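You operate a simulated robot arm through the tools that you are given. There is no shell and no other tool. Be economical: measure what you need, move in short steps, check, and stop when the job is done.

The job below is to be done with a simulated two-armed robot. You get a single attempt, and the scene is never put back.

Task
Pick up the clear bottle marked "panel cleaner" from the top of the van table with one hand, pass it to the other hand and put it on the top of the tool stand. Set down upright: clear bottle.

Only the result counts: the job must be done as asked and must still hold three seconds after the hand-in. Knocking over, shifting, dropping, spilling or breaking anything else fails it.

Robot
Two 7-joint arms with two-finger parallel grippers on one trunk, on a base that drives. Base frame: it is fixed to the floor where the robot stands at the start and does not move with it; the origin is under the middle of the robot, x ahead of it, y to its left, z up; the surface under the hand at the start is at about z = 820. Units: mm, rad, N and s.
The left shoulder is at the start at [70, 188, 1290], the right one opposite. With the tool pointing down near the work surface each hand reaches from about 180 to 760 mm from the robot's upright axis, wherever it stands, measured 20 degrees to its own side. Places, roughly: top of the tool stand (25x17 cm) [-4300, -560, 860]. Payload 3.91 kg a hand.
The tool frame of a hand sits at the grasp point between the pads (the TCP): z along the fingers, y along the line on which they close. The tips reach 30 mm beyond it. Largest opening 110 mm; finger width 20, thickness 10; the body of the gripper, 48 by 112 mm, starts 55 mm behind the TCP.
Orientation is that of the tool frame in the base frame, as [roll, pitch, yaw] about the fixed x, y, z axes, in that order (R = Rz(yaw) Ry(pitch) Rx(roll)). With the fingers straight down and closing along the base's y, the tool's x points along the base's -x, its y along +y and its z along -z.

Tools
- The arms move only by the tool move_arm. It takes "left_increments", "right_increments" or both (then of equal length, played together; a hand with none holds still); each is one flat list of numbers, 7 for each row, row after row: the shift along the tool's x, y, z in mm, then the turn, a rotation vector about the tool's x, y, z in degrees, then the gripper command, from -1 (shut) to 1 (fully open), values between in proportion. In form: [dx, dy, dz, rx, ry, rz, gripper, dx, dy, dz, rx, ry, rz, gripper, ...]. A call has 1 to 20 rows; each row is the pose to reach, as a shift and turn from the pose commanded when the call began, along the tool's axes at that moment. Each row takes 0.2 s and may step no farther than 50 mm and 0.15 rad from the row before; otherwise, or with a gripper value out of range, the whole call is refused. Where a pose cannot be reached the arm comes as near as it can. A force on the tool above 40 N (or 10 N above the force at the start of the call, whichever is more), or a blocked arm, ends the call early, and 0.2 s more pass. The fingers move at their own pace (about 72 mm/s each) and stop on an object; they squeeze with about 30 N. The grip force told is the motor's: it shows also when the fingers shut on nothing. Time passes only in rows, and 0.2 s behind the last, so rows that repeat a pose let the fingers close. The reply holds the time, the measured pose of the TCP, the force on the tool along the base axes, the opening and the grip force, in the units named above and with some noise, with the torque about the TCP (base axes, N m) and any sound that the robot's microphone picked up, and new pictures: "views" is both (left out), scene, wrist or none (wrist: the cameras of the hands that moved).
- Cameras (640 x 400 px; columns grow to the right, rows downward): "scene" is now at [126.3, -26.8, 1510.6]; the picture's right is [-0.25, -0.97, -0.00], its down [-0.68, 0.17, -0.71] and it looks along [0.69, -0.17, -0.70] (base axes); focal length 272 px, centre (320, 200). "left" rides on the left gripper at [73, -17, -103] in its tool frame; the picture's right is [0.23, 0.97, 0.00], its down [-0.76, 0.18, -0.62] and it looks along [-0.61, 0.14, 0.78] (tool axes); focal length 222 px, centre (320, 200). "right" rides on the right gripper at [72, 17, -103] in its tool frame; the picture's right is [-0.23, 0.97, 0.00], its down [-0.76, -0.18, -0.62] and it looks along [-0.61, -0.14, 0.78] (tool axes); focal length 222 px, centre (320, 200). There is no depth. A picture from a camera that has moved, and an enlarged one, comes with that camera's place and axes in the base frame and with its lens. The place of the scene camera against the robot may be out by one fixed shift of up to 12 mm in any direction.
- slide_trunk(by): slides the trunk up (or, below 0, down) by that many mm; the arms and the scene camera ride with it, the base frame stays. It gives what a move gives, with no picture.
- roll_base(legs): drives the robot by 1 to 6 legs, each [ahead, turn to the left] in mm and rad, along the robot's own axes; the way and the turn of a leg run together, so that a leg with both is an arc; at most 1500 mm and 3.142 rad a leg. The arms and the cameras ride along, it lands a little off, and it stops where it bumps. It gives what a move gives, and a new picture of the scene camera.
- turn_head(pan, tilt): turns the head with the scene camera to pan (to the left, within 1.501 rad either way) and tilt (down, from -0.506 to 1.204), counted from straight ahead of the robot. It gives what a move gives, and a new picture of the scene camera.
- inspect(camera, box): a new picture of the part [left, top, right, bottom] of that camera's present view, enlarged. It takes no simulated time.
- close_job(): hands the job in; it is judged then, once.

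Work in short steps. Places have to be worked out from the pictures, the camera data and where the tool is seen: move nearer, look again, correct. Check each grasp and each placing, and mend what went wrong. You have 120 turns and 260 pictures in all, those below and enlarged ones among them. Open the grippers and draw the arms clear of the work before you hand the job in, unless the task says otherwise; then end with one line.

The tools are called after "Call:" by a JSON object that holds its "method" and its "body". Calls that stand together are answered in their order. move_arm: Moves the arms, as the interface text tells. Its arguments: {"type":"object","properties":{"left_increments":{"type":"array"},"right_increments":{"type":"array"},"views":{"type":"string","enum":["both","scene","wrist","none"]}},"required":[]} The other tools are called the same way: slide_trunk (by) slides the trunk up or down; roll_base (legs) drives the base; turn_head (pan, tilt) turns the head that bears the scene camera; inspect (camera, box) takes an enlarged picture of a part of a camera's view; close_job () hands the job in.

At the start:

```text
time: 0.0
left_tcp_pos: [577.9, 40.3, 1107.3]
left_tool_rot: [-3.141, 0.001, 3.141]
left_wrist_force: [-1.1, 0.7, -0.3]
left_moment: [0.0, -0.01, -0.03]
left_width: 110.1
left_grip_force: 0.0
right_tcp_pos: [462.6, -432.5, 1150.6]
right_tool_rot: [-3.141, 0.0, -3.14]
right_wrist_force: [-0.6, 0.0, 0.7]
right_moment: [0.02, 0.01, -0.02]
right_width: 109.8
right_grip_force: 0.0
trunk travel left (down, up): [-800.0, 140.0]
robot x, y, heading: [-4.1, -0.3, 0.001]
head pan, tilt: [-0.248, 0.777]
```

scene: 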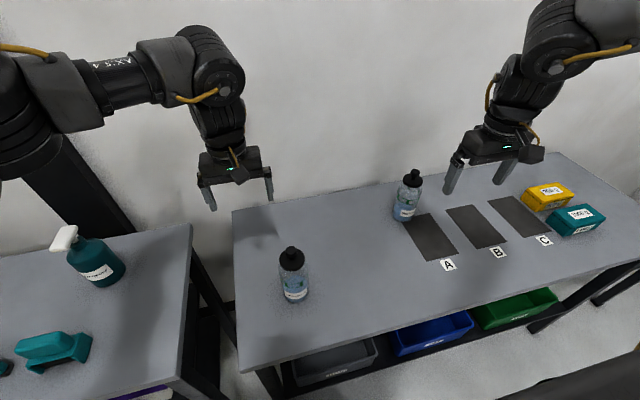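
right: 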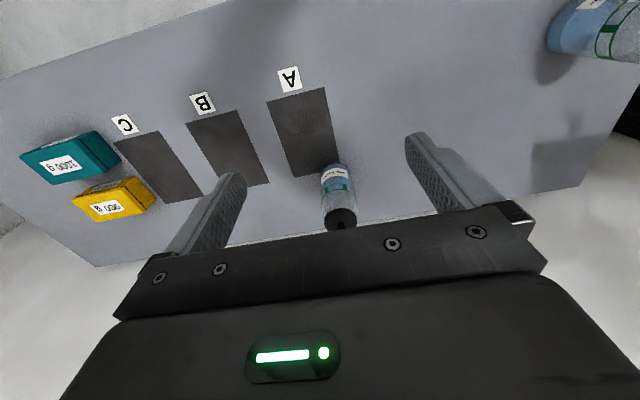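
left: 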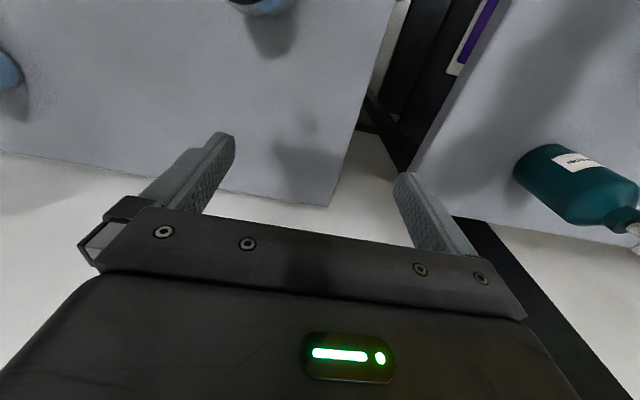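

Two clear bottles stand on the table; I enlarge both to read the labels.

Call:
{"method": "inspect", "body": {"camera": "scene", "box": [255, 235, 335, 310]}}

Call:
{"method": "inspect", "body": {"camera": "scene", "box": [370, 160, 450, 230]}}

Call:
{"method": "inspect", "body": {"camera": "right", "box": [300, 150, 370, 235]}}

Call:
{"method": "inspect", "body": {"camera": "right", "box": [540, 0, 640, 70]}}

```text
5.33 times, centred on (295, 272) of scene
camera zoom: at [126.3, -26.8, 1510.6], right [-0.25, -0.97, 0.0], down [-0.68, 0.17, -0.71], along [0.69, -0.17, -0.7], focal length 1449 px, centre (453, -187)
```

zoom: 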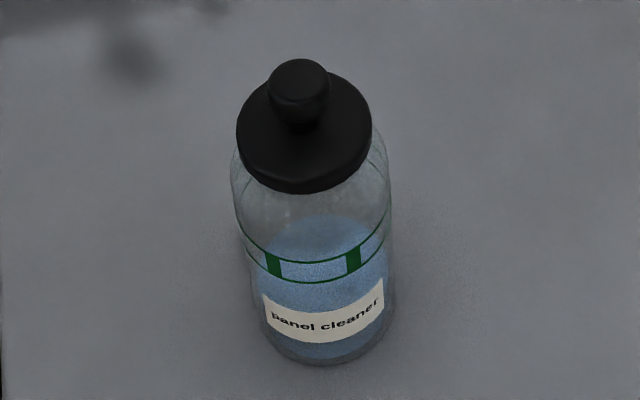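

```text
5.71 times, centred on (410, 195) of scene
camera zoom: at [126.3, -26.8, 1510.6], right [-0.25, -0.97, 0.0], down [-0.68, 0.17, -0.71], along [0.69, -0.17, -0.7], focal length 1552 px, centre (-194, 229)
```

zoom: 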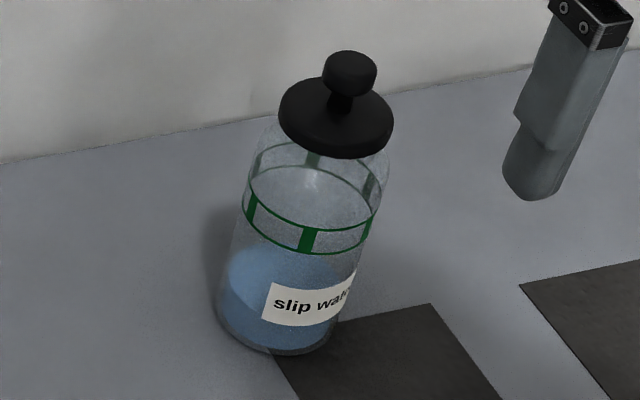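

```text
4.71 times, centred on (335, 192) of right
camera zoom: at [389.6, -415.7, 1254.7], right [0.23, 0.97, 0.0], down [0.76, -0.18, 0.62], along [0.61, -0.14, -0.78], focal length 1045 px, centre (249, 235)
```

zoom: 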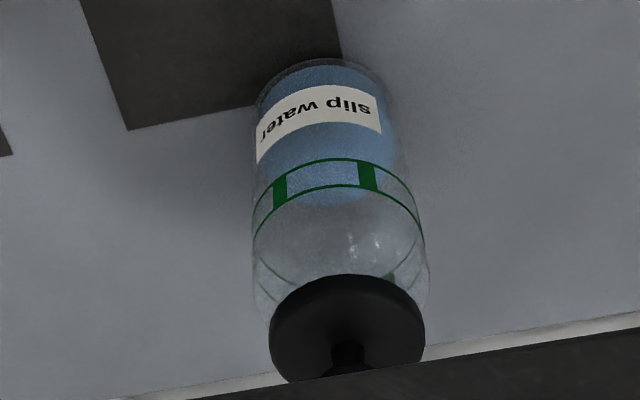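

```text
5.71 times, centred on (590, 35) of right
camera zoom: at [389.6, -415.7, 1254.7], right [0.23, 0.97, 0.0], down [0.76, -0.18, 0.62], along [0.61, -0.14, -0.78], focal length 1269 px, centre (-1223, 1143)
```

zoom: 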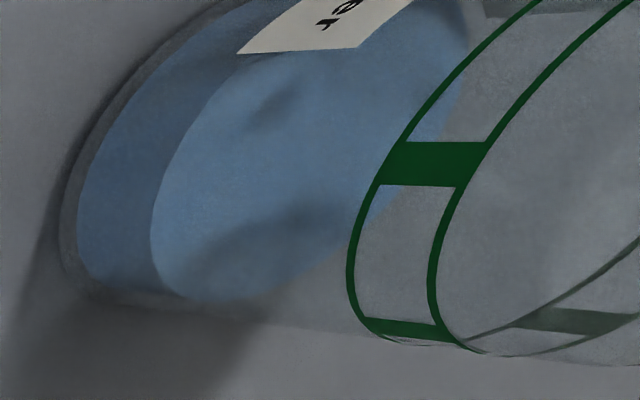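

The panel cleaner bottle is the near one, at about (461,-42), roughly 70 mm wide and about 215 mm tall including the lid. I look around before moving.

Call:
{"method": "turn_head", "body": {"pan": 1.5, "tilt": 0.5}}

Call:
{"method": "turn_head", "body": {"pan": -1.5, "tilt": 0.5}}

Call:
{"method": "turn_head", "body": {"pan": 0.0, "tilt": 0.8}}

```text
time: 1.8
left_tcp_pos: [577.0, 40.7, 1106.1]
left_tool_rot: [3.141, 0.0, -3.141]
left_wrist_force: [0.3, 0.1, 0.1]
left_moment: [-0.02, 0.0, -0.05]
left_width: 109.8
left_grip_force: 0.0
right_tcp_pos: [462.9, -432.3, 1150.3]
right_tool_rot: [3.141, -0.001, -3.141]
right_wrist_force: [-0.2, -1.1, 1.0]
right_moment: [0.0, -0.02, 0.04]
right_width: 109.9
right_grip_force: 0.1
trunk travel left (down, up): [-800.0, 140.0]
robot x, y, heading: [-2.7, 1.6, -0.001]
head pan, tilt: [1.499, 0.499]
camera scene: at [53.7, 84.0, 1534.8], right [1.0, -0.07, 0.0], down [-0.03, -0.48, -0.88], along [0.06, 0.88, -0.48], focal length 272 px, centre (320, 200)
```

scene: 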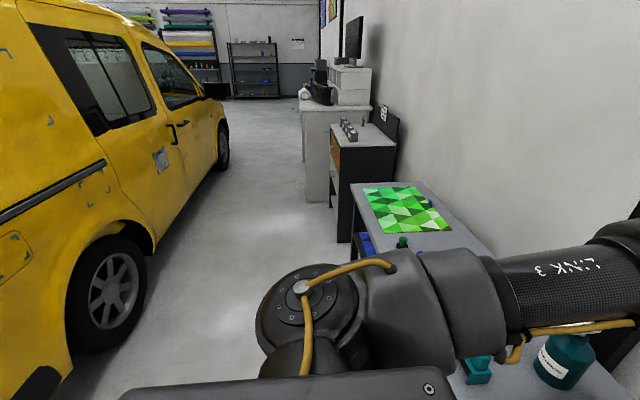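

```text
time: 4.4
left_tcp_pos: [578.3, 39.7, 1107.1]
left_tool_rot: [-3.141, 0.0, -3.138]
left_wrist_force: [0.0, 0.0, 0.2]
left_moment: [-0.02, 0.02, 0.02]
left_width: 109.8
left_grip_force: 0.0
right_tcp_pos: [462.5, -432.3, 1152.1]
right_tool_rot: [-3.141, 0.001, -3.14]
right_wrist_force: [-0.8, 0.0, -0.4]
right_moment: [-0.03, -0.01, -0.01]
right_width: 110.0
right_grip_force: 0.0
trunk travel left (down, up): [-800.0, 140.0]
robot x, y, heading: [0.0, -1.1, -0.001]
head pan, tilt: [-1.499, 0.499]
camera scene: at [53.6, -97.5, 1534.8], right [-1.0, -0.07, 0.0], down [-0.03, 0.48, -0.88], along [0.06, -0.88, -0.48], focal length 272 px, centre (320, 200)
```

scene: 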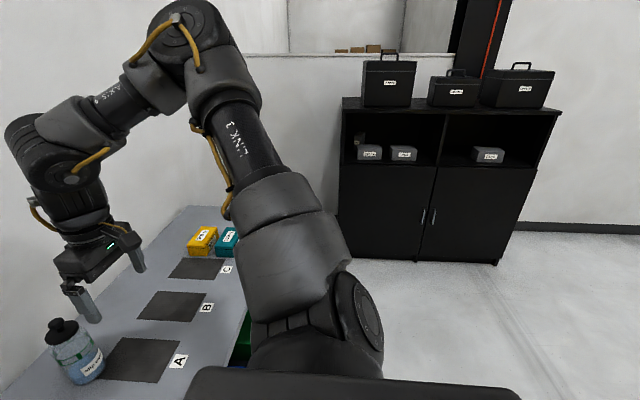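

```text
time: 6.0
left_tcp_pos: [577.8, 39.9, 1106.8]
left_tool_rot: [3.14, 0.0, -3.139]
left_wrist_force: [-0.6, -0.1, 0.1]
left_moment: [0.02, 0.0, 0.02]
left_width: 110.0
left_grip_force: 0.0
right_tcp_pos: [461.0, -433.9, 1150.0]
right_tool_rot: [-3.14, 0.0, -3.14]
right_wrist_force: [-0.1, -0.3, -0.8]
right_moment: [0.06, -0.02, -0.02]
right_width: 110.0
right_grip_force: 0.1
trunk travel left (down, up): [-800.0, 140.0]
robot x, y, heading: [2.2, -1.1, -0.001]
head pan, tilt: [0.0, 0.799]
camera scene: at [127.8, -6.9, 1508.9], right [0.0, -1.0, 0.0], down [-0.72, 0.0, -0.7], along [0.7, 0.0, -0.72], focal length 272 px, centre (320, 200)
```

scene: 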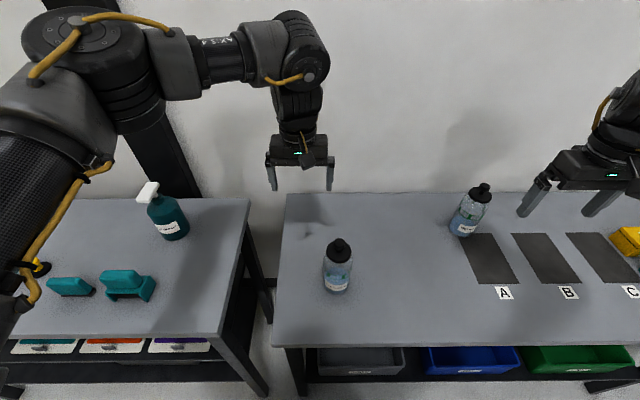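

Clear space behind and to the right. I back up 200 mm to have room for a near-horizontal grasp with the left hand.

Call:
{"method": "roll_base", "body": {"legs": [[-200, 0]]}}

Call:
{"method": "move_arm", "body": {"left_increments": [0, 0, 0, 0, 0, 8, 1, 0, 0, 0, 0, 0, 16, 1, 0, 0, 0, 0, 0, 24, 1, 0, 0, 0, 0, 0, 32, 1, 0, 0, 0, 0, 0, 40, 1, 0, 0, 0, 0, 0, 45, 1], "views": "none"}}

Call:
{"method": "move_arm", "body": {"left_increments": [0, 0, 0, 0, -8, 0, 1, 0, 0, 0, 0, -16, 0, 1, 0, 0, 0, 0, -24, 0, 1, 0, 0, 0, 0, -32, 0, 1, 0, 0, 0, 0, -40, 0, 1, 0, 0, 0, 0, -48, 0, 1, 0, 0, 0, 0, -56, 0, 1, 0, 0, 0, 0, -64, 0, 1, 0, 0, 0, 0, -70, 0, 1, 0, 0, 0, 0, -70, 0, 1], "views": "both"}}

```text
time: 7.6
left_tcp_pos: [381.0, 41.6, 1105.7]
left_tool_rot: [3.14, -0.002, -3.138]
left_wrist_force: [0.0, 0.4, 0.1]
left_moment: [0.0, 0.0, 0.01]
left_width: 110.0
left_grip_force: 0.0
right_tcp_pos: [267.1, -431.8, 1149.6]
right_tool_rot: [-3.141, 0.0, -3.137]
right_wrist_force: [0.1, 0.2, -0.7]
right_moment: [0.02, 0.01, -0.02]
right_width: 110.1
right_grip_force: 0.1
trunk travel left (down, up): [-800.0, 140.0]
robot x, y, heading: [-199.0, 1.8, 0.002]
head pan, tilt: [0.0, 0.799]
camera scene: at [-67.3, -6.9, 1508.5], right [0.0, -1.0, 0.0], down [-0.72, 0.0, -0.7], along [0.7, 0.0, -0.72], focal length 272 px, centre (320, 200)
```

scene: 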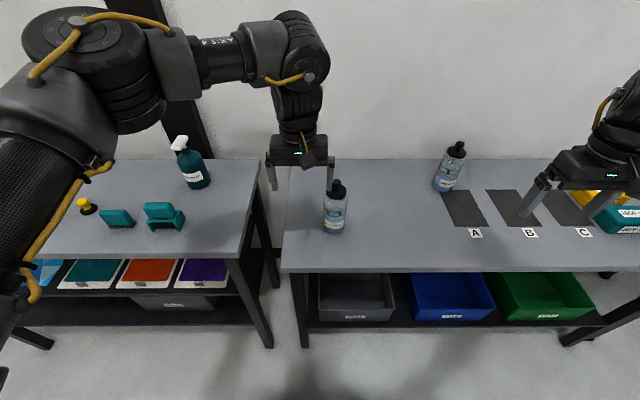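

```text
time: 9.0
left_tcp_pos: [378.3, 41.3, 1107.8]
left_tool_rot: [-3.141, 0.002, 2.36]
left_wrist_force: [-0.3, 0.1, -0.1]
left_moment: [0.03, -0.02, -0.01]
left_width: 109.9
left_grip_force: 0.0
right_tcp_pos: [264.0, -430.8, 1150.1]
right_tool_rot: [-3.141, 0.002, -3.136]
right_wrist_force: [0.1, -0.5, -1.2]
right_moment: [-0.01, 0.0, -0.01]
right_width: 110.1
right_grip_force: 0.0
trunk travel left (down, up): [-800.0, 140.0]
robot x, y, heading: [-196.6, -0.6, 0.001]
head pan, tilt: [0.0, 0.799]
```

```text
time: 11.2
left_tcp_pos: [380.0, 42.4, 1106.6]
left_tool_rot: [3.14, 1.223, 2.359]
left_wrist_force: [-0.1, -0.7, -0.2]
left_moment: [-0.03, -0.02, -0.02]
left_width: 110.1
left_grip_force: 0.2
right_tcp_pos: [265.3, -431.4, 1150.3]
right_tool_rot: [-3.14, 0.001, -3.137]
right_wrist_force: [0.2, 0.5, 0.5]
right_moment: [-0.03, -0.01, 0.0]
right_width: 110.0
right_grip_force: 0.1
trunk travel left (down, up): [-800.0, 140.0]
robot x, y, heading: [-199.4, -3.2, 0.003]
head pan, tilt: [0.0, 0.799]
camera scene: at [-70.5, -6.9, 1508.9], right [0.0, -1.0, 0.0], down [-0.72, 0.0, -0.7], along [0.7, 0.0, -0.72], focal length 272 px, centre (320, 200)
camera left: at [279.8, 115.2, 1073.5], right [0.63, 0.75, -0.21], down [-0.11, 0.36, 0.93], along [0.77, -0.56, 0.3], focal length 222 px, centre (320, 200)
```

scene: 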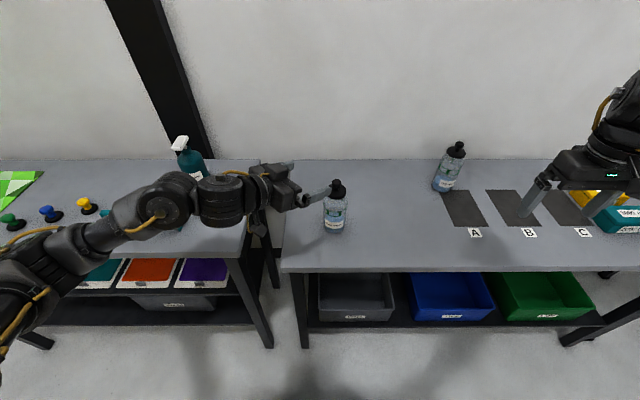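
left: 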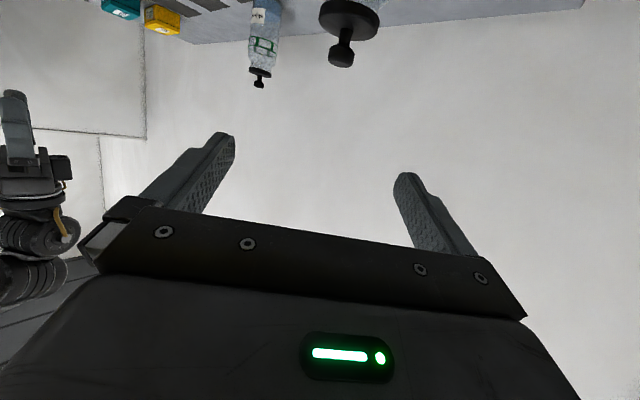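

The hand is lined up with the bottle about 114 mm ahead along its approach direction. I descend straight to grasp height, still clear of the bottle.

Call:
{"method": "move_arm", "body": {"left_increments": [40, 0, 14.7, 0, 0, 0, 1, 81, 0, 29.4, 0, 0, 0, 1, 121, 0, 44, 0, 0, 0, 1, 161, 0, 58.8, 0, 0, 0, 1, 161, 0, 58.8, 0, 0, 0, 1]}}

Call:
{"method": "inspect", "body": {"camera": "scene", "box": [240, 140, 400, 260]}}

```text
time: 12.4
left_tcp_pos: [379.4, 41.1, 934.5]
left_tool_rot: [-3.141, 1.224, 2.36]
left_wrist_force: [0.1, 0.0, -0.5]
left_moment: [0.0, 0.02, 0.0]
left_width: 110.0
left_grip_force: 0.1
right_tcp_pos: [265.3, -431.3, 1151.0]
right_tool_rot: [3.141, 0.0, -3.137]
right_wrist_force: [-0.6, 0.4, 0.3]
right_moment: [-0.02, -0.02, -0.01]
right_width: 110.1
right_grip_force: 0.1
trunk travel left (down, up): [-800.0, 140.0]
robot x, y, heading: [-198.4, -2.0, 0.002]
head pan, tilt: [0.0, 0.799]
camera scene: at [-70.6, -6.6, 1508.9], right [0.0, -1.0, 0.0], down [-0.72, 0.0, -0.7], along [0.7, 0.0, -0.72], focal length 272 px, centre (320, 200)
camera left: at [278.8, 113.8, 901.8], right [0.63, 0.75, -0.21], down [-0.11, 0.36, 0.93], along [0.77, -0.56, 0.3], focal length 222 px, centre (320, 200)
```

scene: 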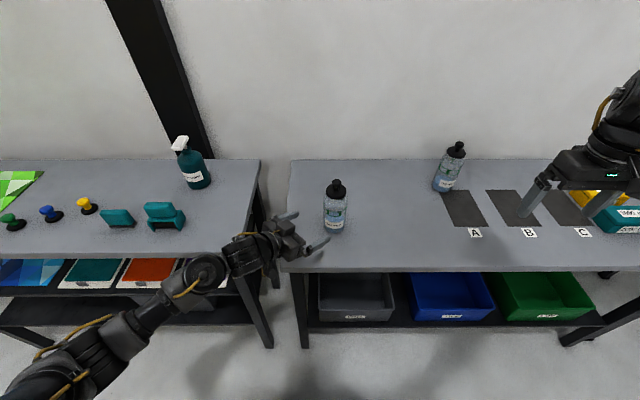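
left: 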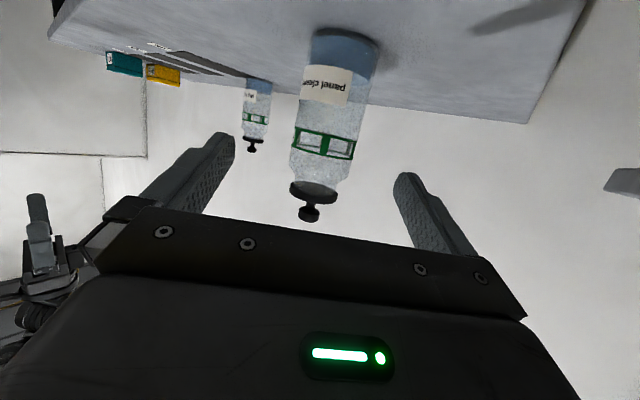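

```text
3.33 times, centred on (320, 200) of scene
camera zoom: at [-70.6, -6.6, 1508.9], right [0.0, -1.0, 0.0], down [-0.72, 0.0, -0.7], along [0.7, 0.0, -0.72], focal length 906 px, centre (320, 200)
```

zoom: 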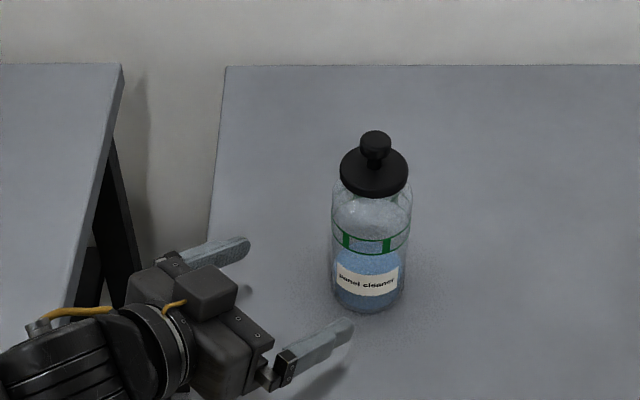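

Triangulating the knob from the two wrist views gives the bottle at about (480,-46): 133 mm ahead and 9 mm to the tool's +y. I correct sideways and go in part way.

Call:
{"method": "move_arm", "body": {"left_increments": [0, 9.5, 0, 0, 0, 0, 1, -10, 9.5, 28, 0, 0, 0, 1, -20, 9.5, 56, 0, 0, 0, 1, -20, 9.5, 56, 0, 0, 0, 1]}}

Call:
{"method": "inspect", "body": {"camera": "scene", "box": [240, 140, 400, 260]}}

```text
time: 13.4
left_tcp_pos: [426.7, 8.1, 935.2]
left_tool_rot: [3.142, 1.224, 2.359]
left_wrist_force: [-0.3, 0.5, -0.5]
left_moment: [0.0, -0.03, 0.01]
left_width: 110.0
left_grip_force: 0.1
right_tcp_pos: [264.8, -430.6, 1151.8]
right_tool_rot: [-3.141, 0.001, -3.136]
right_wrist_force: [0.2, 0.4, -0.2]
right_moment: [0.02, -0.04, -0.01]
right_width: 110.2
right_grip_force: 0.1
trunk travel left (down, up): [-800.0, 140.0]
robot x, y, heading: [-200.5, -2.9, 0.001]
head pan, tilt: [0.0, 0.799]
camera scene: at [-71.3, -5.2, 1508.9], right [0.0, -1.0, 0.0], down [-0.72, 0.0, -0.7], along [0.7, 0.0, -0.72], focal length 272 px, centre (320, 200)
camera left: at [326.4, 80.6, 902.9], right [0.63, 0.75, -0.21], down [-0.11, 0.36, 0.93], along [0.77, -0.56, 0.3], focal length 222 px, centre (320, 200)
```

scene: 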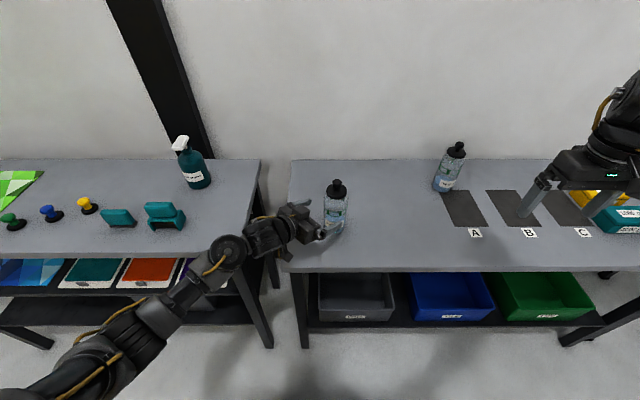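
left: 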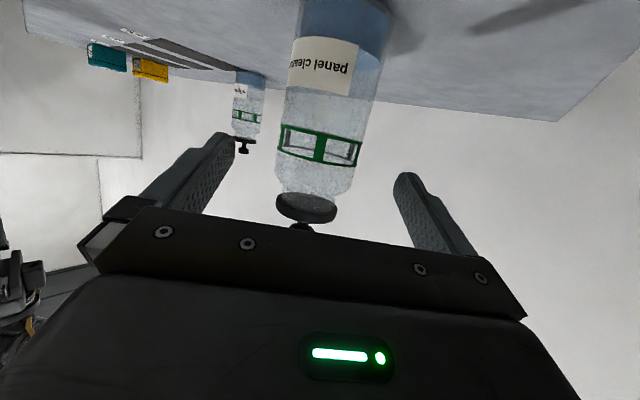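

```text
3.33 times, centred on (320, 200) of scene
camera zoom: at [-71.3, -5.2, 1508.9], right [0.0, -1.0, 0.0], down [-0.72, 0.0, -0.7], along [0.7, 0.0, -0.72], focal length 906 px, centre (320, 200)
```

zoom: 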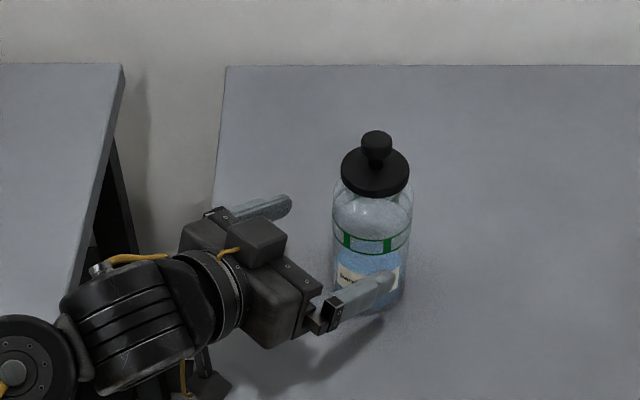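

Aligned within a millimetre; 76 mm remain. I go forward 72 mm and 10 mm lower, then close.

Call:
{"method": "move_arm", "body": {"left_increments": [-5, -0.5, 24, 0, 0, 0, 1, -10, -0.5, 48, 0, 0, 0, 1, -15, -0.5, 71, 0, 0, 0, 1, -15, -0.5, 71, 0, 0, 0, 1]}}

Call:
{"method": "inspect", "body": {"camera": "scene", "box": [240, 140, 400, 260]}}

```text
time: 14.4
left_tcp_pos: [478.4, -43.0, 924.5]
left_tool_rot: [-3.141, 1.224, 2.362]
left_wrist_force: [0.8, 0.2, -0.1]
left_moment: [0.02, -0.03, 0.03]
left_width: 110.0
left_grip_force: 0.0
right_tcp_pos: [265.5, -432.2, 1151.3]
right_tool_rot: [-3.14, 0.0, -3.136]
right_wrist_force: [0.3, 0.6, 0.2]
right_moment: [-0.02, -0.02, -0.03]
right_width: 110.1
right_grip_force: 0.1
trunk travel left (down, up): [-800.0, 140.0]
robot x, y, heading: [-197.5, -2.7, 0.001]
head pan, tilt: [0.0, 0.799]
camera scene: at [-70.8, -6.5, 1508.9], right [0.0, -1.0, 0.0], down [-0.72, 0.0, -0.7], along [0.7, 0.0, -0.72], focal length 272 px, centre (320, 200)
camera left: at [378.4, 29.5, 891.3], right [0.63, 0.75, -0.21], down [-0.11, 0.36, 0.93], along [0.77, -0.56, 0.3], focal length 222 px, centre (320, 200)
```

scene: 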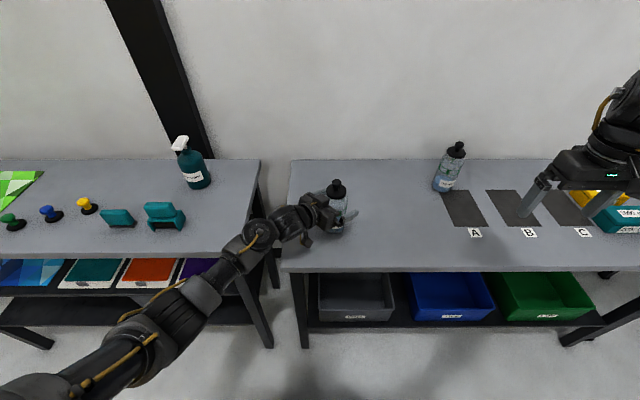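
left: 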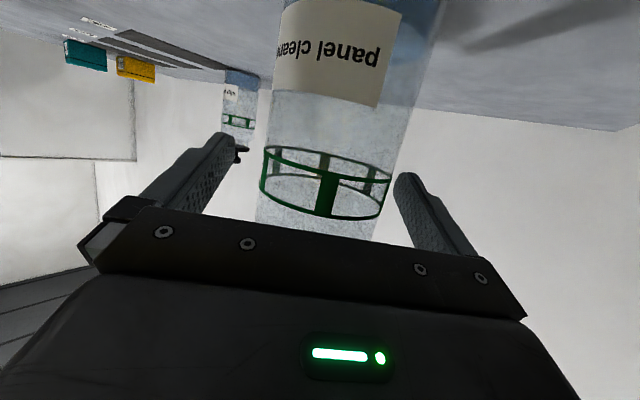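

```text
3.33 times, centred on (320, 200) of scene
camera zoom: at [-70.8, -6.5, 1508.9], right [0.0, -1.0, 0.0], down [-0.72, 0.0, -0.7], along [0.7, 0.0, -0.72], focal length 906 px, centre (320, 200)
```

zoom: 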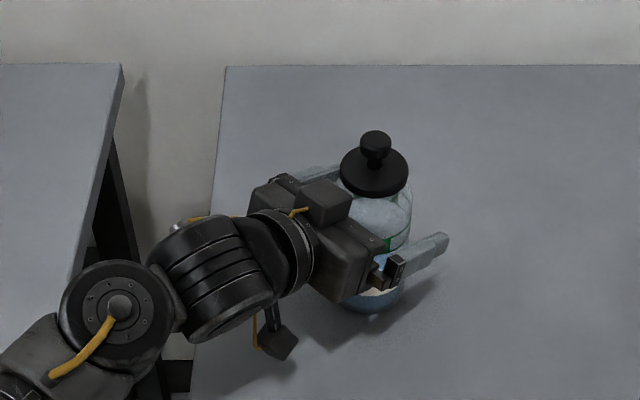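

The bottle is centred between the fingers and unmoved; I close the gripper.

Call:
{"method": "move_arm", "body": {"left_increments": [0, 0, 0, 0, 0, 0, 0.3, 0, 0, 0, 0, 0, 0, -0.2, 0, 0, 0, 0, 0, 0, -1, 0, 0, 0, 0, 0, 0, -1, 0, 0, 0, 0, 0, 0, -1]}}

```text
time: 15.6
left_tcp_pos: [477.9, -44.4, 923.3]
left_tool_rot: [3.141, 1.223, 2.361]
left_wrist_force: [0.1, -0.1, 1.6]
left_moment: [-0.05, -0.01, -0.01]
left_width: 68.5
left_grip_force: 29.8
right_tcp_pos: [265.2, -432.5, 1150.0]
right_tool_rot: [3.14, 0.001, -3.138]
right_wrist_force: [-0.8, 0.1, 0.1]
right_moment: [0.0, 0.0, -0.03]
right_width: 109.7
right_grip_force: 0.1
trunk travel left (down, up): [-800.0, 140.0]
robot x, y, heading: [-195.7, 2.3, 0.002]
head pan, tilt: [0.0, 0.799]
camera scene: at [-70.6, -6.6, 1508.9], right [0.0, -1.0, 0.0], down [-0.72, 0.0, -0.7], along [0.7, 0.0, -0.72], focal length 272 px, centre (320, 200)
camera left: at [378.5, 29.7, 891.3], right [0.63, 0.75, -0.21], down [-0.11, 0.36, 0.93], along [0.77, -0.56, 0.3], focal length 222 px, centre (320, 200)
```

scene: 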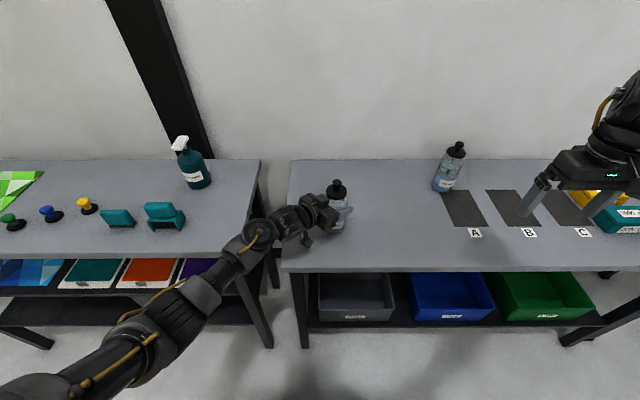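
left: 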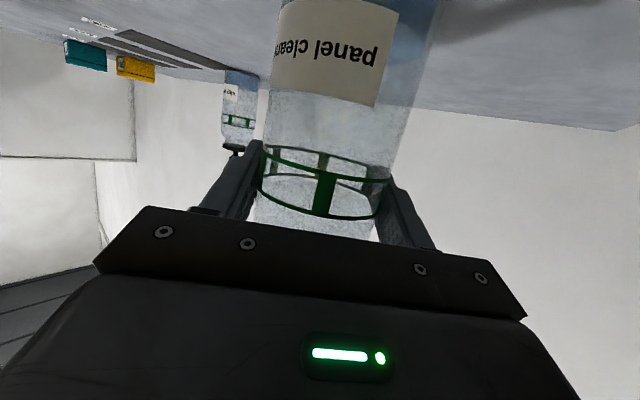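

Grip is firm at 68.5 mm. I lift 100 mm straight up.

Call:
{"method": "move_arm", "body": {"left_increments": [-9.4, 0, -3.4, 0, 0, 0, -1, -28, 0, -10.3, 0, 0, 0, -1, -56, 0, -20.5, 0, 0, 0, -1, -94, 0, -34.2, 0, 0, 0, -1, -94, 0, -34.2, 0, 0, 0, -1]}}

Call:
{"method": "inspect", "body": {"camera": "scene", "box": [240, 120, 400, 240]}}

```text
time: 16.8
left_tcp_pos: [479.2, -41.6, 1022.9]
left_tool_rot: [3.14, 1.222, 2.36]
left_wrist_force: [0.7, 0.0, -1.3]
left_moment: [0.0, 0.0, -0.02]
left_width: 68.2
left_grip_force: 29.3
right_tcp_pos: [264.6, -430.6, 1150.5]
right_tool_rot: [-3.142, 0.0, -3.137]
right_wrist_force: [-0.4, -0.2, -0.1]
right_moment: [0.01, 0.01, -0.01]
right_width: 110.1
right_grip_force: 0.0
trunk travel left (down, up): [-800.0, 140.0]
robot x, y, heading: [-199.5, 4.2, 0.001]
head pan, tilt: [0.0, 0.799]
camera scene: at [-70.2, -6.6, 1508.8], right [0.0, -1.0, 0.0], down [-0.72, 0.0, -0.7], along [0.7, 0.0, -0.72], focal length 272 px, centre (320, 200)
camera left: at [379.0, 31.7, 990.9], right [0.63, 0.75, -0.21], down [-0.11, 0.36, 0.93], along [0.77, -0.56, 0.3], focal length 222 px, centre (320, 200)
```

scene: 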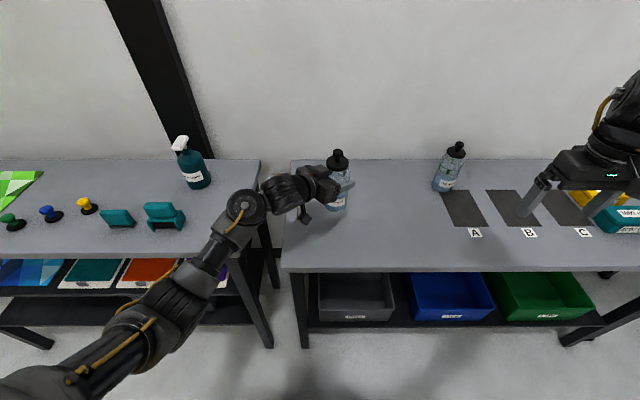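
left: 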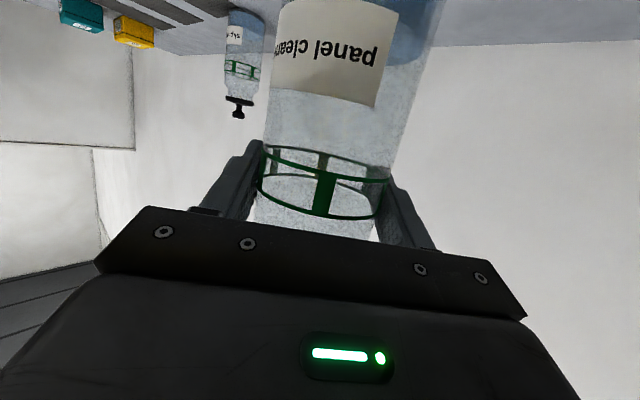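

```text
3.33 times, centred on (320, 180) of scene
camera zoom: at [-70.2, -6.6, 1508.8], right [0.0, -1.0, 0.0], down [-0.72, 0.0, -0.7], along [0.7, 0.0, -0.72], focal length 906 px, centre (320, 267)
```

zoom: 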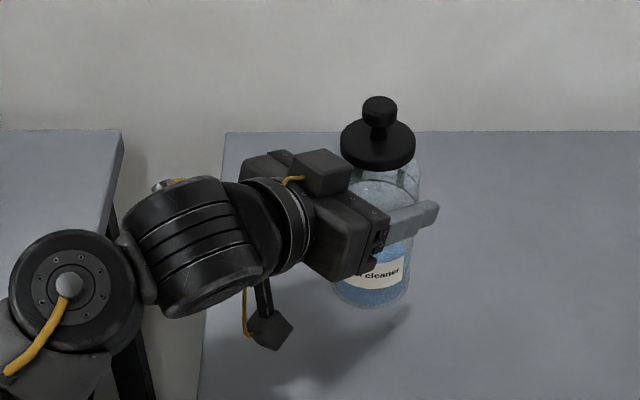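

The bottle is lifted upright, lid included. I back off 300 mm from the table to do the handover in free space.

Call:
{"method": "roll_base", "body": {"legs": [[-300, 0]]}}

```text
time: 18.8
left_tcp_pos: [185.3, -45.5, 1023.2]
left_tool_rot: [-3.141, 1.22, 2.357]
left_wrist_force: [0.3, 0.4, -1.3]
left_moment: [0.0, 0.0, -0.01]
left_width: 68.4
left_grip_force: 30.3
right_tcp_pos: [-29.7, -433.5, 1150.1]
right_tool_rot: [-3.141, -0.001, 3.139]
right_wrist_force: [0.9, 0.3, 0.5]
right_moment: [-0.01, 0.02, 0.02]
right_width: 110.1
right_grip_force: 0.0
trunk travel left (down, up): [-800.0, 140.0]
robot x, y, heading: [-490.1, 1.3, -0.003]
head pan, tilt: [0.0, 0.799]
camera scene: at [-362.4, -7.5, 1508.7], right [0.0, -1.0, 0.0], down [-0.72, 0.0, -0.7], along [0.7, 0.0, -0.72], focal length 272 px, centre (320, 200)
```

scene: 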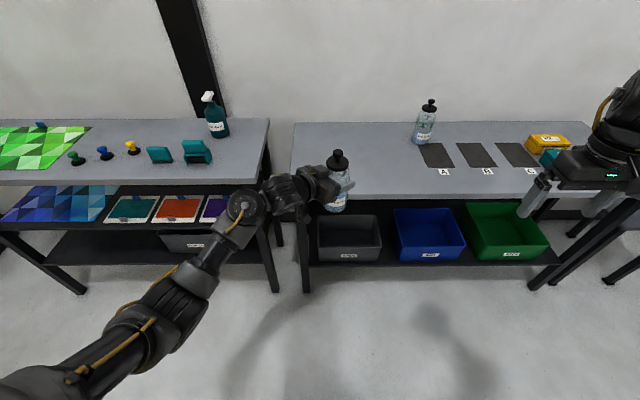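

Now both hands get ready: the left turns 25° more to the right about the bottle, and the right hand turns to point left, moving to about (173,-210) at its safe height.

Call:
{"method": "move_arm", "body": {"left_increments": [0, 0, 0, 5.9, 0, 2.1, -1, 0, 0, 0, 11.7, 0, 4.3, -1, 0, 0, 0, 17.6, 0, 6.4, -1, 0, 0, 0, 23.5, 0, 8.55, -1, 0, 0, 0, 23.5, 0, 8.55, -1], "views": "none"}}

Call:
{"method": "move_arm", "body": {"right_increments": [-18, 20, 0, 0, 0, -8, 0.75, -36, 40, 0, 0, 0, -16, 0.75, -54, 60, 0, 0, 0, -24, 0.75, -72, 80, 0, 0, 0, -32, 0.75, -90, 100, 0, 0, 0, -40, 0.75, -108, 120, 0, 0, 0, -48, 0.75, -126, 140, 0, 0, 0, -56, 0.75, -144, 160, 0, 0, 0, -64, 0.75, -162, 180, 0, 0, 0, -72, 0.75, -180, 200, 0, 0, 0, -79, 0.75, -203, 215, 0, 0, 0, -85, 0.75, -203, 215, 0, 0, 0, -85, 0.75], "views": "scene"}}

```text
time: 20.0
left_tcp_pos: [184.7, -45.4, 1023.7]
left_tool_rot: [3.14, 1.222, 1.917]
left_wrist_force: [-0.2, 0.6, -2.3]
left_moment: [0.02, 0.01, -0.01]
left_width: 68.6
left_grip_force: 29.9
right_tcp_pos: [-30.4, -434.2, 1150.3]
right_tool_rot: [-3.141, 0.0, 3.141]
right_wrist_force: [-1.0, -0.2, 0.1]
right_moment: [-0.02, 0.02, -0.03]
right_width: 110.1
right_grip_force: 0.1
trunk travel left (down, up): [-800.0, 140.0]
robot x, y, heading: [-493.6, 1.6, -0.0]
head pan, tilt: [0.0, 0.799]
```

```text
time: 22.6
left_tcp_pos: [185.0, -45.0, 1023.2]
left_tool_rot: [-3.142, 1.22, 1.92]
left_wrist_force: [0.2, -0.2, -1.0]
left_moment: [-0.01, 0.01, 0.02]
left_width: 68.6
left_grip_force: 30.2
right_tcp_pos: [71.2, -295.1, 1144.8]
right_tool_rot: [-3.141, 0.004, -1.658]
right_wrist_force: [-0.5, -0.2, -0.5]
right_moment: [0.01, 0.01, 0.01]
right_width: 96.3
right_grip_force: 0.1
right hand out of reach, approached as far as the arm can: row 7, 8, 9, 10, 11, 12
trunk travel left (down, up): [-800.0, 140.0]
robot x, y, heading: [-499.1, -1.8, -0.002]
head pan, tilt: [0.0, 0.799]
camera scene: at [-363.4, -7.3, 1508.8], right [0.0, -1.0, 0.0], down [-0.72, 0.0, -0.7], along [0.7, 0.0, -0.72], focal length 272 px, centre (320, 200)
```

scene: 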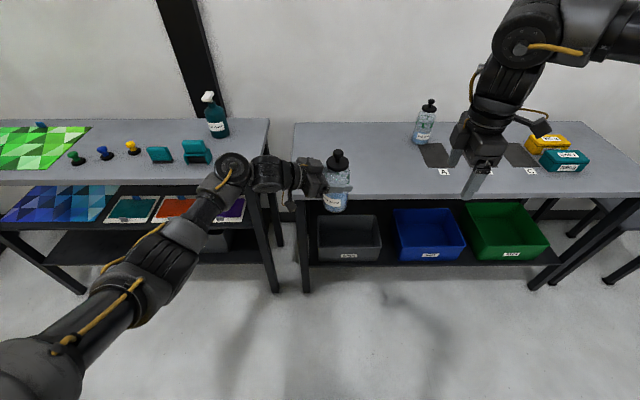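

The right hand hit its reach limit at that height; tilting it will help. I tilt the right hand, while bringing the bottle 110 mm toward the robot with the left.

Call:
{"method": "move_arm", "body": {"right_increments": [0, 0, 0, 0, -8, 0, 0.75, 0, 0, 0, 0, -16, 0, 0.75, 0, 0, 0, 0, -24, 0, 0.75, 0, 0, 0, 0, -32, 0, 0.75, 0, 0, 0, 0, -40, 0, 0.75, 0, 0, 0, 0, -48, 0, 0.75, 0, 0, 0, 0, -56, 0, 0.75, 0, 0, 0, 0, -64, 0, 0.75, 0, 0, 0, 0, -70, 0, 0.75, 0, 0, 0, 0, -70, 0, 0.75], "views": "none"}}

Call:
{"method": "move_arm", "body": {"left_increments": [4.3, -35, -11.8, 0, 0, 0, -1, 8.6, -70, -23.6, 0, 0, 0, -1, 12.9, -103, -35.3, 0, 0, 0, -1, 12.9, -103, -35.3, 0, 0, 0, -1], "views": "both"}}

```text
time: 24.8
left_tcp_pos: [184.7, -46.6, 1023.2]
left_tool_rot: [3.139, 1.222, 1.919]
left_wrist_force: [-0.2, -0.2, -1.0]
left_moment: [0.01, -0.03, 0.0]
left_width: 68.1
left_grip_force: 29.9
right_tcp_pos: [72.6, -299.8, 1144.4]
right_tool_rot: [3.135, 1.222, -1.662]
right_wrist_force: [-0.2, 0.2, -0.6]
right_moment: [0.02, 0.01, 0.04]
right_width: 96.2
right_grip_force: 0.1
trunk travel left (down, up): [-800.0, 140.0]
robot x, y, heading: [-491.8, -2.9, -0.002]
head pan, tilt: [0.0, 0.799]
```

```text
time: 25.8
left_tcp_pos: [74.1, -43.1, 1022.0]
left_tool_rot: [3.141, 1.223, 1.919]
left_wrist_force: [0.0, -0.2, -2.2]
left_moment: [-0.03, 0.02, -0.01]
left_width: 68.5
left_grip_force: 30.0
right_tcp_pos: [73.4, -299.9, 1144.6]
right_tool_rot: [3.139, 1.222, -1.662]
right_wrist_force: [0.0, 0.8, 0.1]
right_moment: [-0.04, -0.02, 0.01]
right_width: 96.3
right_grip_force: 0.0
trunk travel left (down, up): [-800.0, 140.0]
robot x, y, heading: [-490.7, -1.8, -0.001]
head pan, tilt: [0.0, 0.799]
camera scene: at [-363.3, -7.4, 1508.8], right [0.0, -1.0, 0.0], down [-0.72, 0.0, -0.7], along [0.7, 0.0, -0.72], focal length 272 px, centre (320, 200)
camera left: at [16.2, 65.6, 990.6], right [0.89, 0.41, -0.21], down [0.06, 0.37, 0.93], along [0.46, -0.84, 0.3], focal length 222 px, centre (320, 200)
```

scene: 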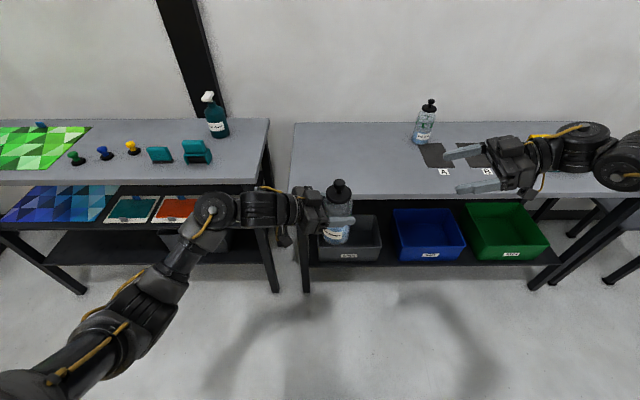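
left: 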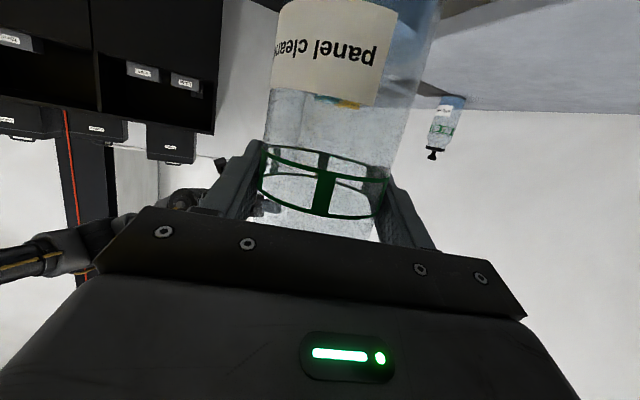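

The right hand points left at the bottle, 255 mm away. I lower it to 52 mm below the left grip height and shift it sideways 22 mm into line.

Call:
{"method": "move_arm", "body": {"right_increments": [33, 5, 12, 0, 0, 0, 0.75, 66, 10, 24, 0, 0, 0, 0.75, 99, 15, 36, 0, 0, 0, 0.75, 132, 20, 48, 0, 0, 0, 0.75, 163.5, 22.4, 59.5, 0, 0, 0, 0.75, 163.5, 22.4, 59.5, 0, 0, 0, 0.75]}}

```text
time: 27.2
left_tcp_pos: [73.7, -42.7, 1024.1]
left_tool_rot: [-3.141, 1.221, 1.919]
left_wrist_force: [-0.6, 0.0, -1.3]
left_moment: [-0.03, -0.01, -0.01]
left_width: 68.4
left_grip_force: 29.9
right_tcp_pos: [-12.0, -283.1, 1058.6]
right_tool_rot: [-3.141, 1.22, -1.66]
right_wrist_force: [0.0, -0.7, -0.3]
right_moment: [0.02, 0.0, -0.04]
right_width: 96.3
right_grip_force: 0.1
right hand out of reach, approached as far as the arm can: row 1, 2, 3, 4, 5, 6
trunk travel left (down, up): [-800.0, 140.0]
robot x, y, heading: [-494.5, -1.3, -0.002]
head pan, tilt: [0.0, 0.799]
camera scene: at [-363.3, -6.9, 1508.8], right [0.0, -1.0, 0.0], down [-0.72, 0.0, -0.7], along [0.7, 0.0, -0.72], focal length 272 px, centre (320, 200)
camera right: at [-38.9, -402.7, 1026.5], right [-0.96, 0.16, 0.21], down [0.15, -0.34, 0.93], along [0.22, 0.93, 0.3], focal length 222 px, centre (320, 200)
```

scene: 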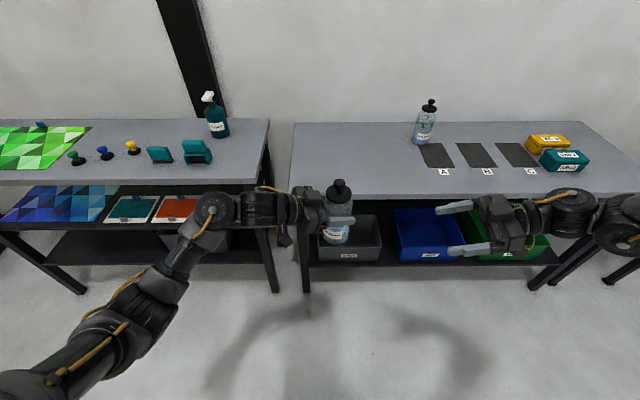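
right: 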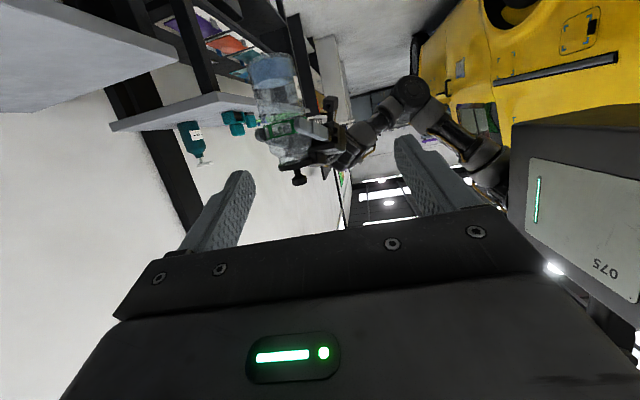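

The right arm is too stretched; I bring the bottle another 130 mm toward the robot with the left hand, then pull the right hand along.

Call:
{"method": "move_arm", "body": {"left_increments": [5, -41, -14, 0, 0, 0, -1, 10, -82, -28, 0, 0, 0, -1, 15.2, -122, -41.8, 0, 0, 0, -1, 15.2, -122, -41.8, 0, 0, 0, -1], "views": "none"}}

Call:
{"method": "move_arm", "body": {"right_increments": [0, 40, 0, 0, 0, 0, 0.75, 0, 60, 0, 0, 0, 0, 0.75, 0, 60, 0, 0, 0, 0, 0.75], "views": "both"}}

```text
time: 28.2
left_tcp_pos: [-54.5, -45.7, 1021.9]
left_tool_rot: [3.141, 1.22, 1.923]
left_wrist_force: [0.2, 0.8, -1.1]
left_moment: [0.0, -0.02, -0.01]
left_width: 68.6
left_grip_force: 30.5
right_tcp_pos: [-10.8, -282.9, 1058.8]
right_tool_rot: [3.14, 1.222, -1.663]
right_wrist_force: [0.3, -0.4, 0.4]
right_moment: [-0.04, 0.0, -0.01]
right_width: 96.2
right_grip_force: 0.0
trunk travel left (down, up): [-800.0, 140.0]
robot x, y, heading: [-493.0, 0.0, -0.004]
head pan, tilt: [0.0, 0.799]
```

```text
time: 29.0
left_tcp_pos: [-53.2, -43.7, 1022.5]
left_tool_rot: [-3.14, 1.223, 1.921]
left_wrist_force: [-0.4, 0.6, -2.3]
left_moment: [-0.01, 0.0, -0.01]
left_width: 68.5
left_grip_force: 30.3
right_tcp_pos: [-70.5, -276.5, 1055.5]
right_tool_rot: [-3.141, 1.221, -1.661]
right_wrist_force: [0.4, -0.4, -1.0]
right_moment: [-0.02, 0.01, 0.0]
right_width: 96.5
right_grip_force: 0.1
trunk travel left (down, up): [-800.0, 140.0]
robot x, y, heading: [-491.3, 2.4, -0.003]
head pan, tilt: [0.0, 0.799]
camera scene: at [-362.7, -6.8, 1508.7], right [0.0, -1.0, 0.0], down [-0.72, 0.0, -0.7], along [0.7, 0.0, -0.72], focal length 272 px, centre (320, 200)
camera right: at [-97.8, -396.6, 1024.1], right [-0.96, 0.16, 0.21], down [0.15, -0.34, 0.93], along [0.22, 0.93, 0.3], focal length 222 px, centre (320, 200)
```

scene: 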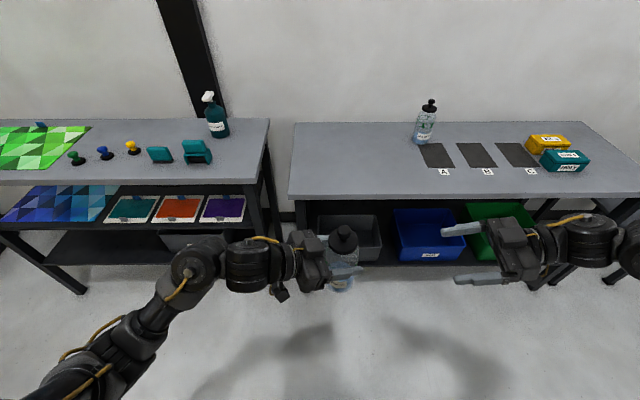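
right: 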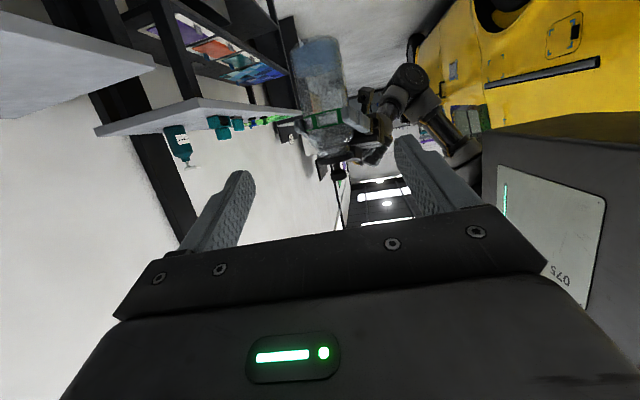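

Now nearly in line (4 mm lateral, 232 mm away). I descend the right hand 85 mm.

Call:
{"method": "move_arm", "body": {"right_increments": [26.6, 4, 9.7, 0, 0, 0, 0.75, 53, 4, 19.4, 0, 0, 0, 0.75, 80, 4, 29, 0, 0, 0, 0.75, 80, 4, 29, 0, 0, 0, 0.75], "views": "wrist"}}

```text
time: 30.0
left_tcp_pos: [-53.2, -43.8, 1020.9]
left_tool_rot: [3.141, 1.221, 1.92]
left_wrist_force: [0.5, 0.2, -1.3]
left_moment: [0.0, -0.03, 0.01]
left_width: 68.2
left_grip_force: 29.7
right_tcp_pos: [-73.2, -278.2, 1030.9]
right_tool_rot: [3.141, 1.221, -1.662]
right_wrist_force: [0.4, 0.0, 0.6]
right_moment: [0.01, 0.02, 0.01]
right_width: 96.4
right_grip_force: 0.0
right hand out of reach, approached as far as the arm can: row 1, 2, 3, 4
trunk travel left (down, up): [-800.0, 140.0]
robot x, y, heading: [-489.1, 0.5, -0.001]
head pan, tilt: [0.0, 0.799]
camera right: at [-101.1, -398.1, 998.6], right [-0.96, 0.16, 0.21], down [0.15, -0.34, 0.93], along [0.22, 0.93, 0.3], focal length 222 px, centre (320, 200)
```

right: 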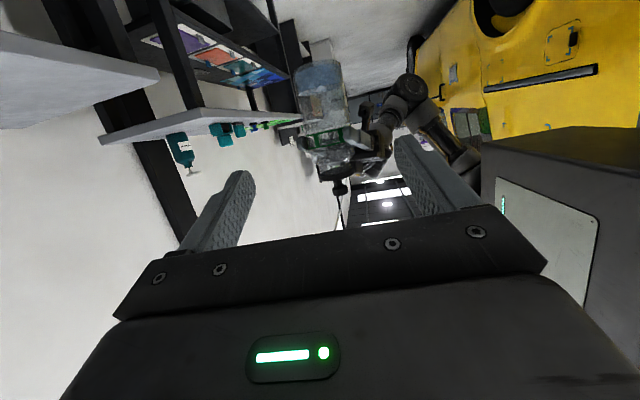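

The right wrist can't go lower in this posture, so I raise the left hand with the bottle 62 mm instead, then advance the right hand part way.

Call:
{"method": "move_arm", "body": {"left_increments": [-29, 0, -10.6, 0, 0, 0, -1, -58.3, 0, -21.2, 0, 0, 0, -1, -58.3, 0, -21.2, 0, 0, 0, -1], "views": "none"}}

Call:
{"method": "move_arm", "body": {"right_increments": [-13.7, 0.6, 37.6, 0, 0, 0, 0.75, -27.4, 1.2, 75, 0, 0, 0, 0.75, -41, 1.2, 113, 0, 0, 0, 0.75, -41, 1.2, 113, 0, 0, 0, 0.75], "views": "both"}}

Call:
{"method": "inspect", "body": {"camera": "scene", "box": [260, 200, 480, 340]}}

```text
time: 30.8
left_tcp_pos: [-52.5, -44.3, 1085.5]
left_tool_rot: [-3.141, 1.221, 1.92]
left_wrist_force: [0.3, -0.3, -1.8]
left_moment: [-0.01, 0.01, -0.01]
left_width: 68.3
left_grip_force: 29.8
right_tcp_pos: [-74.0, -278.4, 1031.4]
right_tool_rot: [-3.14, 1.221, -1.658]
right_wrist_force: [0.6, -0.1, 0.2]
right_moment: [0.01, 0.0, -0.01]
right_width: 96.2
right_grip_force: 0.1
trunk travel left (down, up): [-800.0, 140.0]
robot x, y, heading: [-492.5, -0.6, -0.006]
head pan, tilt: [0.0, 0.799]
```

```text
time: 31.8
left_tcp_pos: [-52.3, -43.4, 1086.2]
left_tool_rot: [3.141, 1.222, 1.918]
left_wrist_force: [-0.2, 0.2, -1.7]
left_moment: [0.03, 0.02, 0.01]
left_width: 68.4
left_grip_force: 29.6
right_tcp_pos: [-64.2, -159.7, 1067.1]
right_tool_rot: [3.14, 1.221, -1.662]
right_wrist_force: [0.0, -0.3, -0.1]
right_moment: [0.02, 0.0, 0.01]
right_width: 96.3
right_grip_force: 0.1
right hand out of reach, approached as far as the arm can: row 1, 2, 3, 4
trunk travel left (down, up): [-800.0, 140.0]
robot x, y, heading: [-489.7, -4.1, 0.001]
head pan, tilt: [0.0, 0.799]
camera scene: at [-363.6, -6.4, 1508.8], right [0.0, -1.0, 0.0], down [-0.72, 0.0, -0.7], along [0.7, 0.0, -0.72], focal length 272 px, centre (320, 200)
camera right: at [-92.8, -280.2, 1033.7], right [-0.96, 0.16, 0.21], down [0.15, -0.34, 0.93], along [0.23, 0.93, 0.3], focal length 222 px, centre (320, 200)
```

scene: 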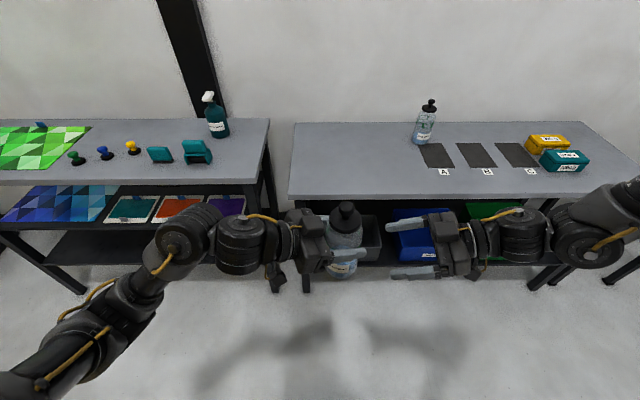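
right: 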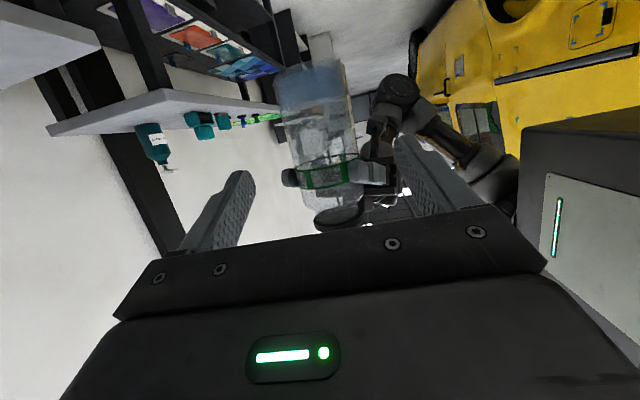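

```text
2.86 times, centred on (370, 270) of scene
camera zoom: at [-363.6, -6.4, 1508.8], right [0.0, -1.0, 0.0], down [-0.72, 0.0, -0.7], along [0.7, 0.0, -0.72], focal length 776 px, centre (177, 0)
```

zoom: 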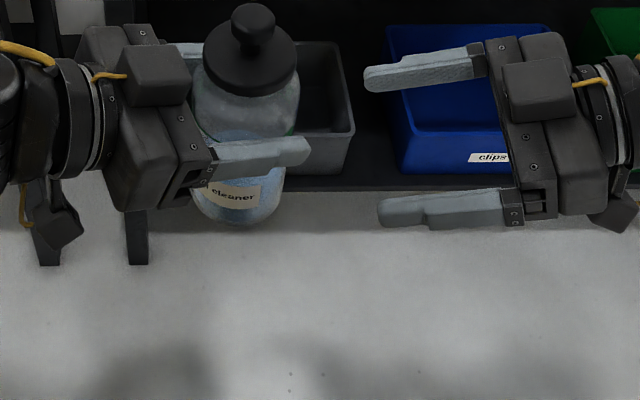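

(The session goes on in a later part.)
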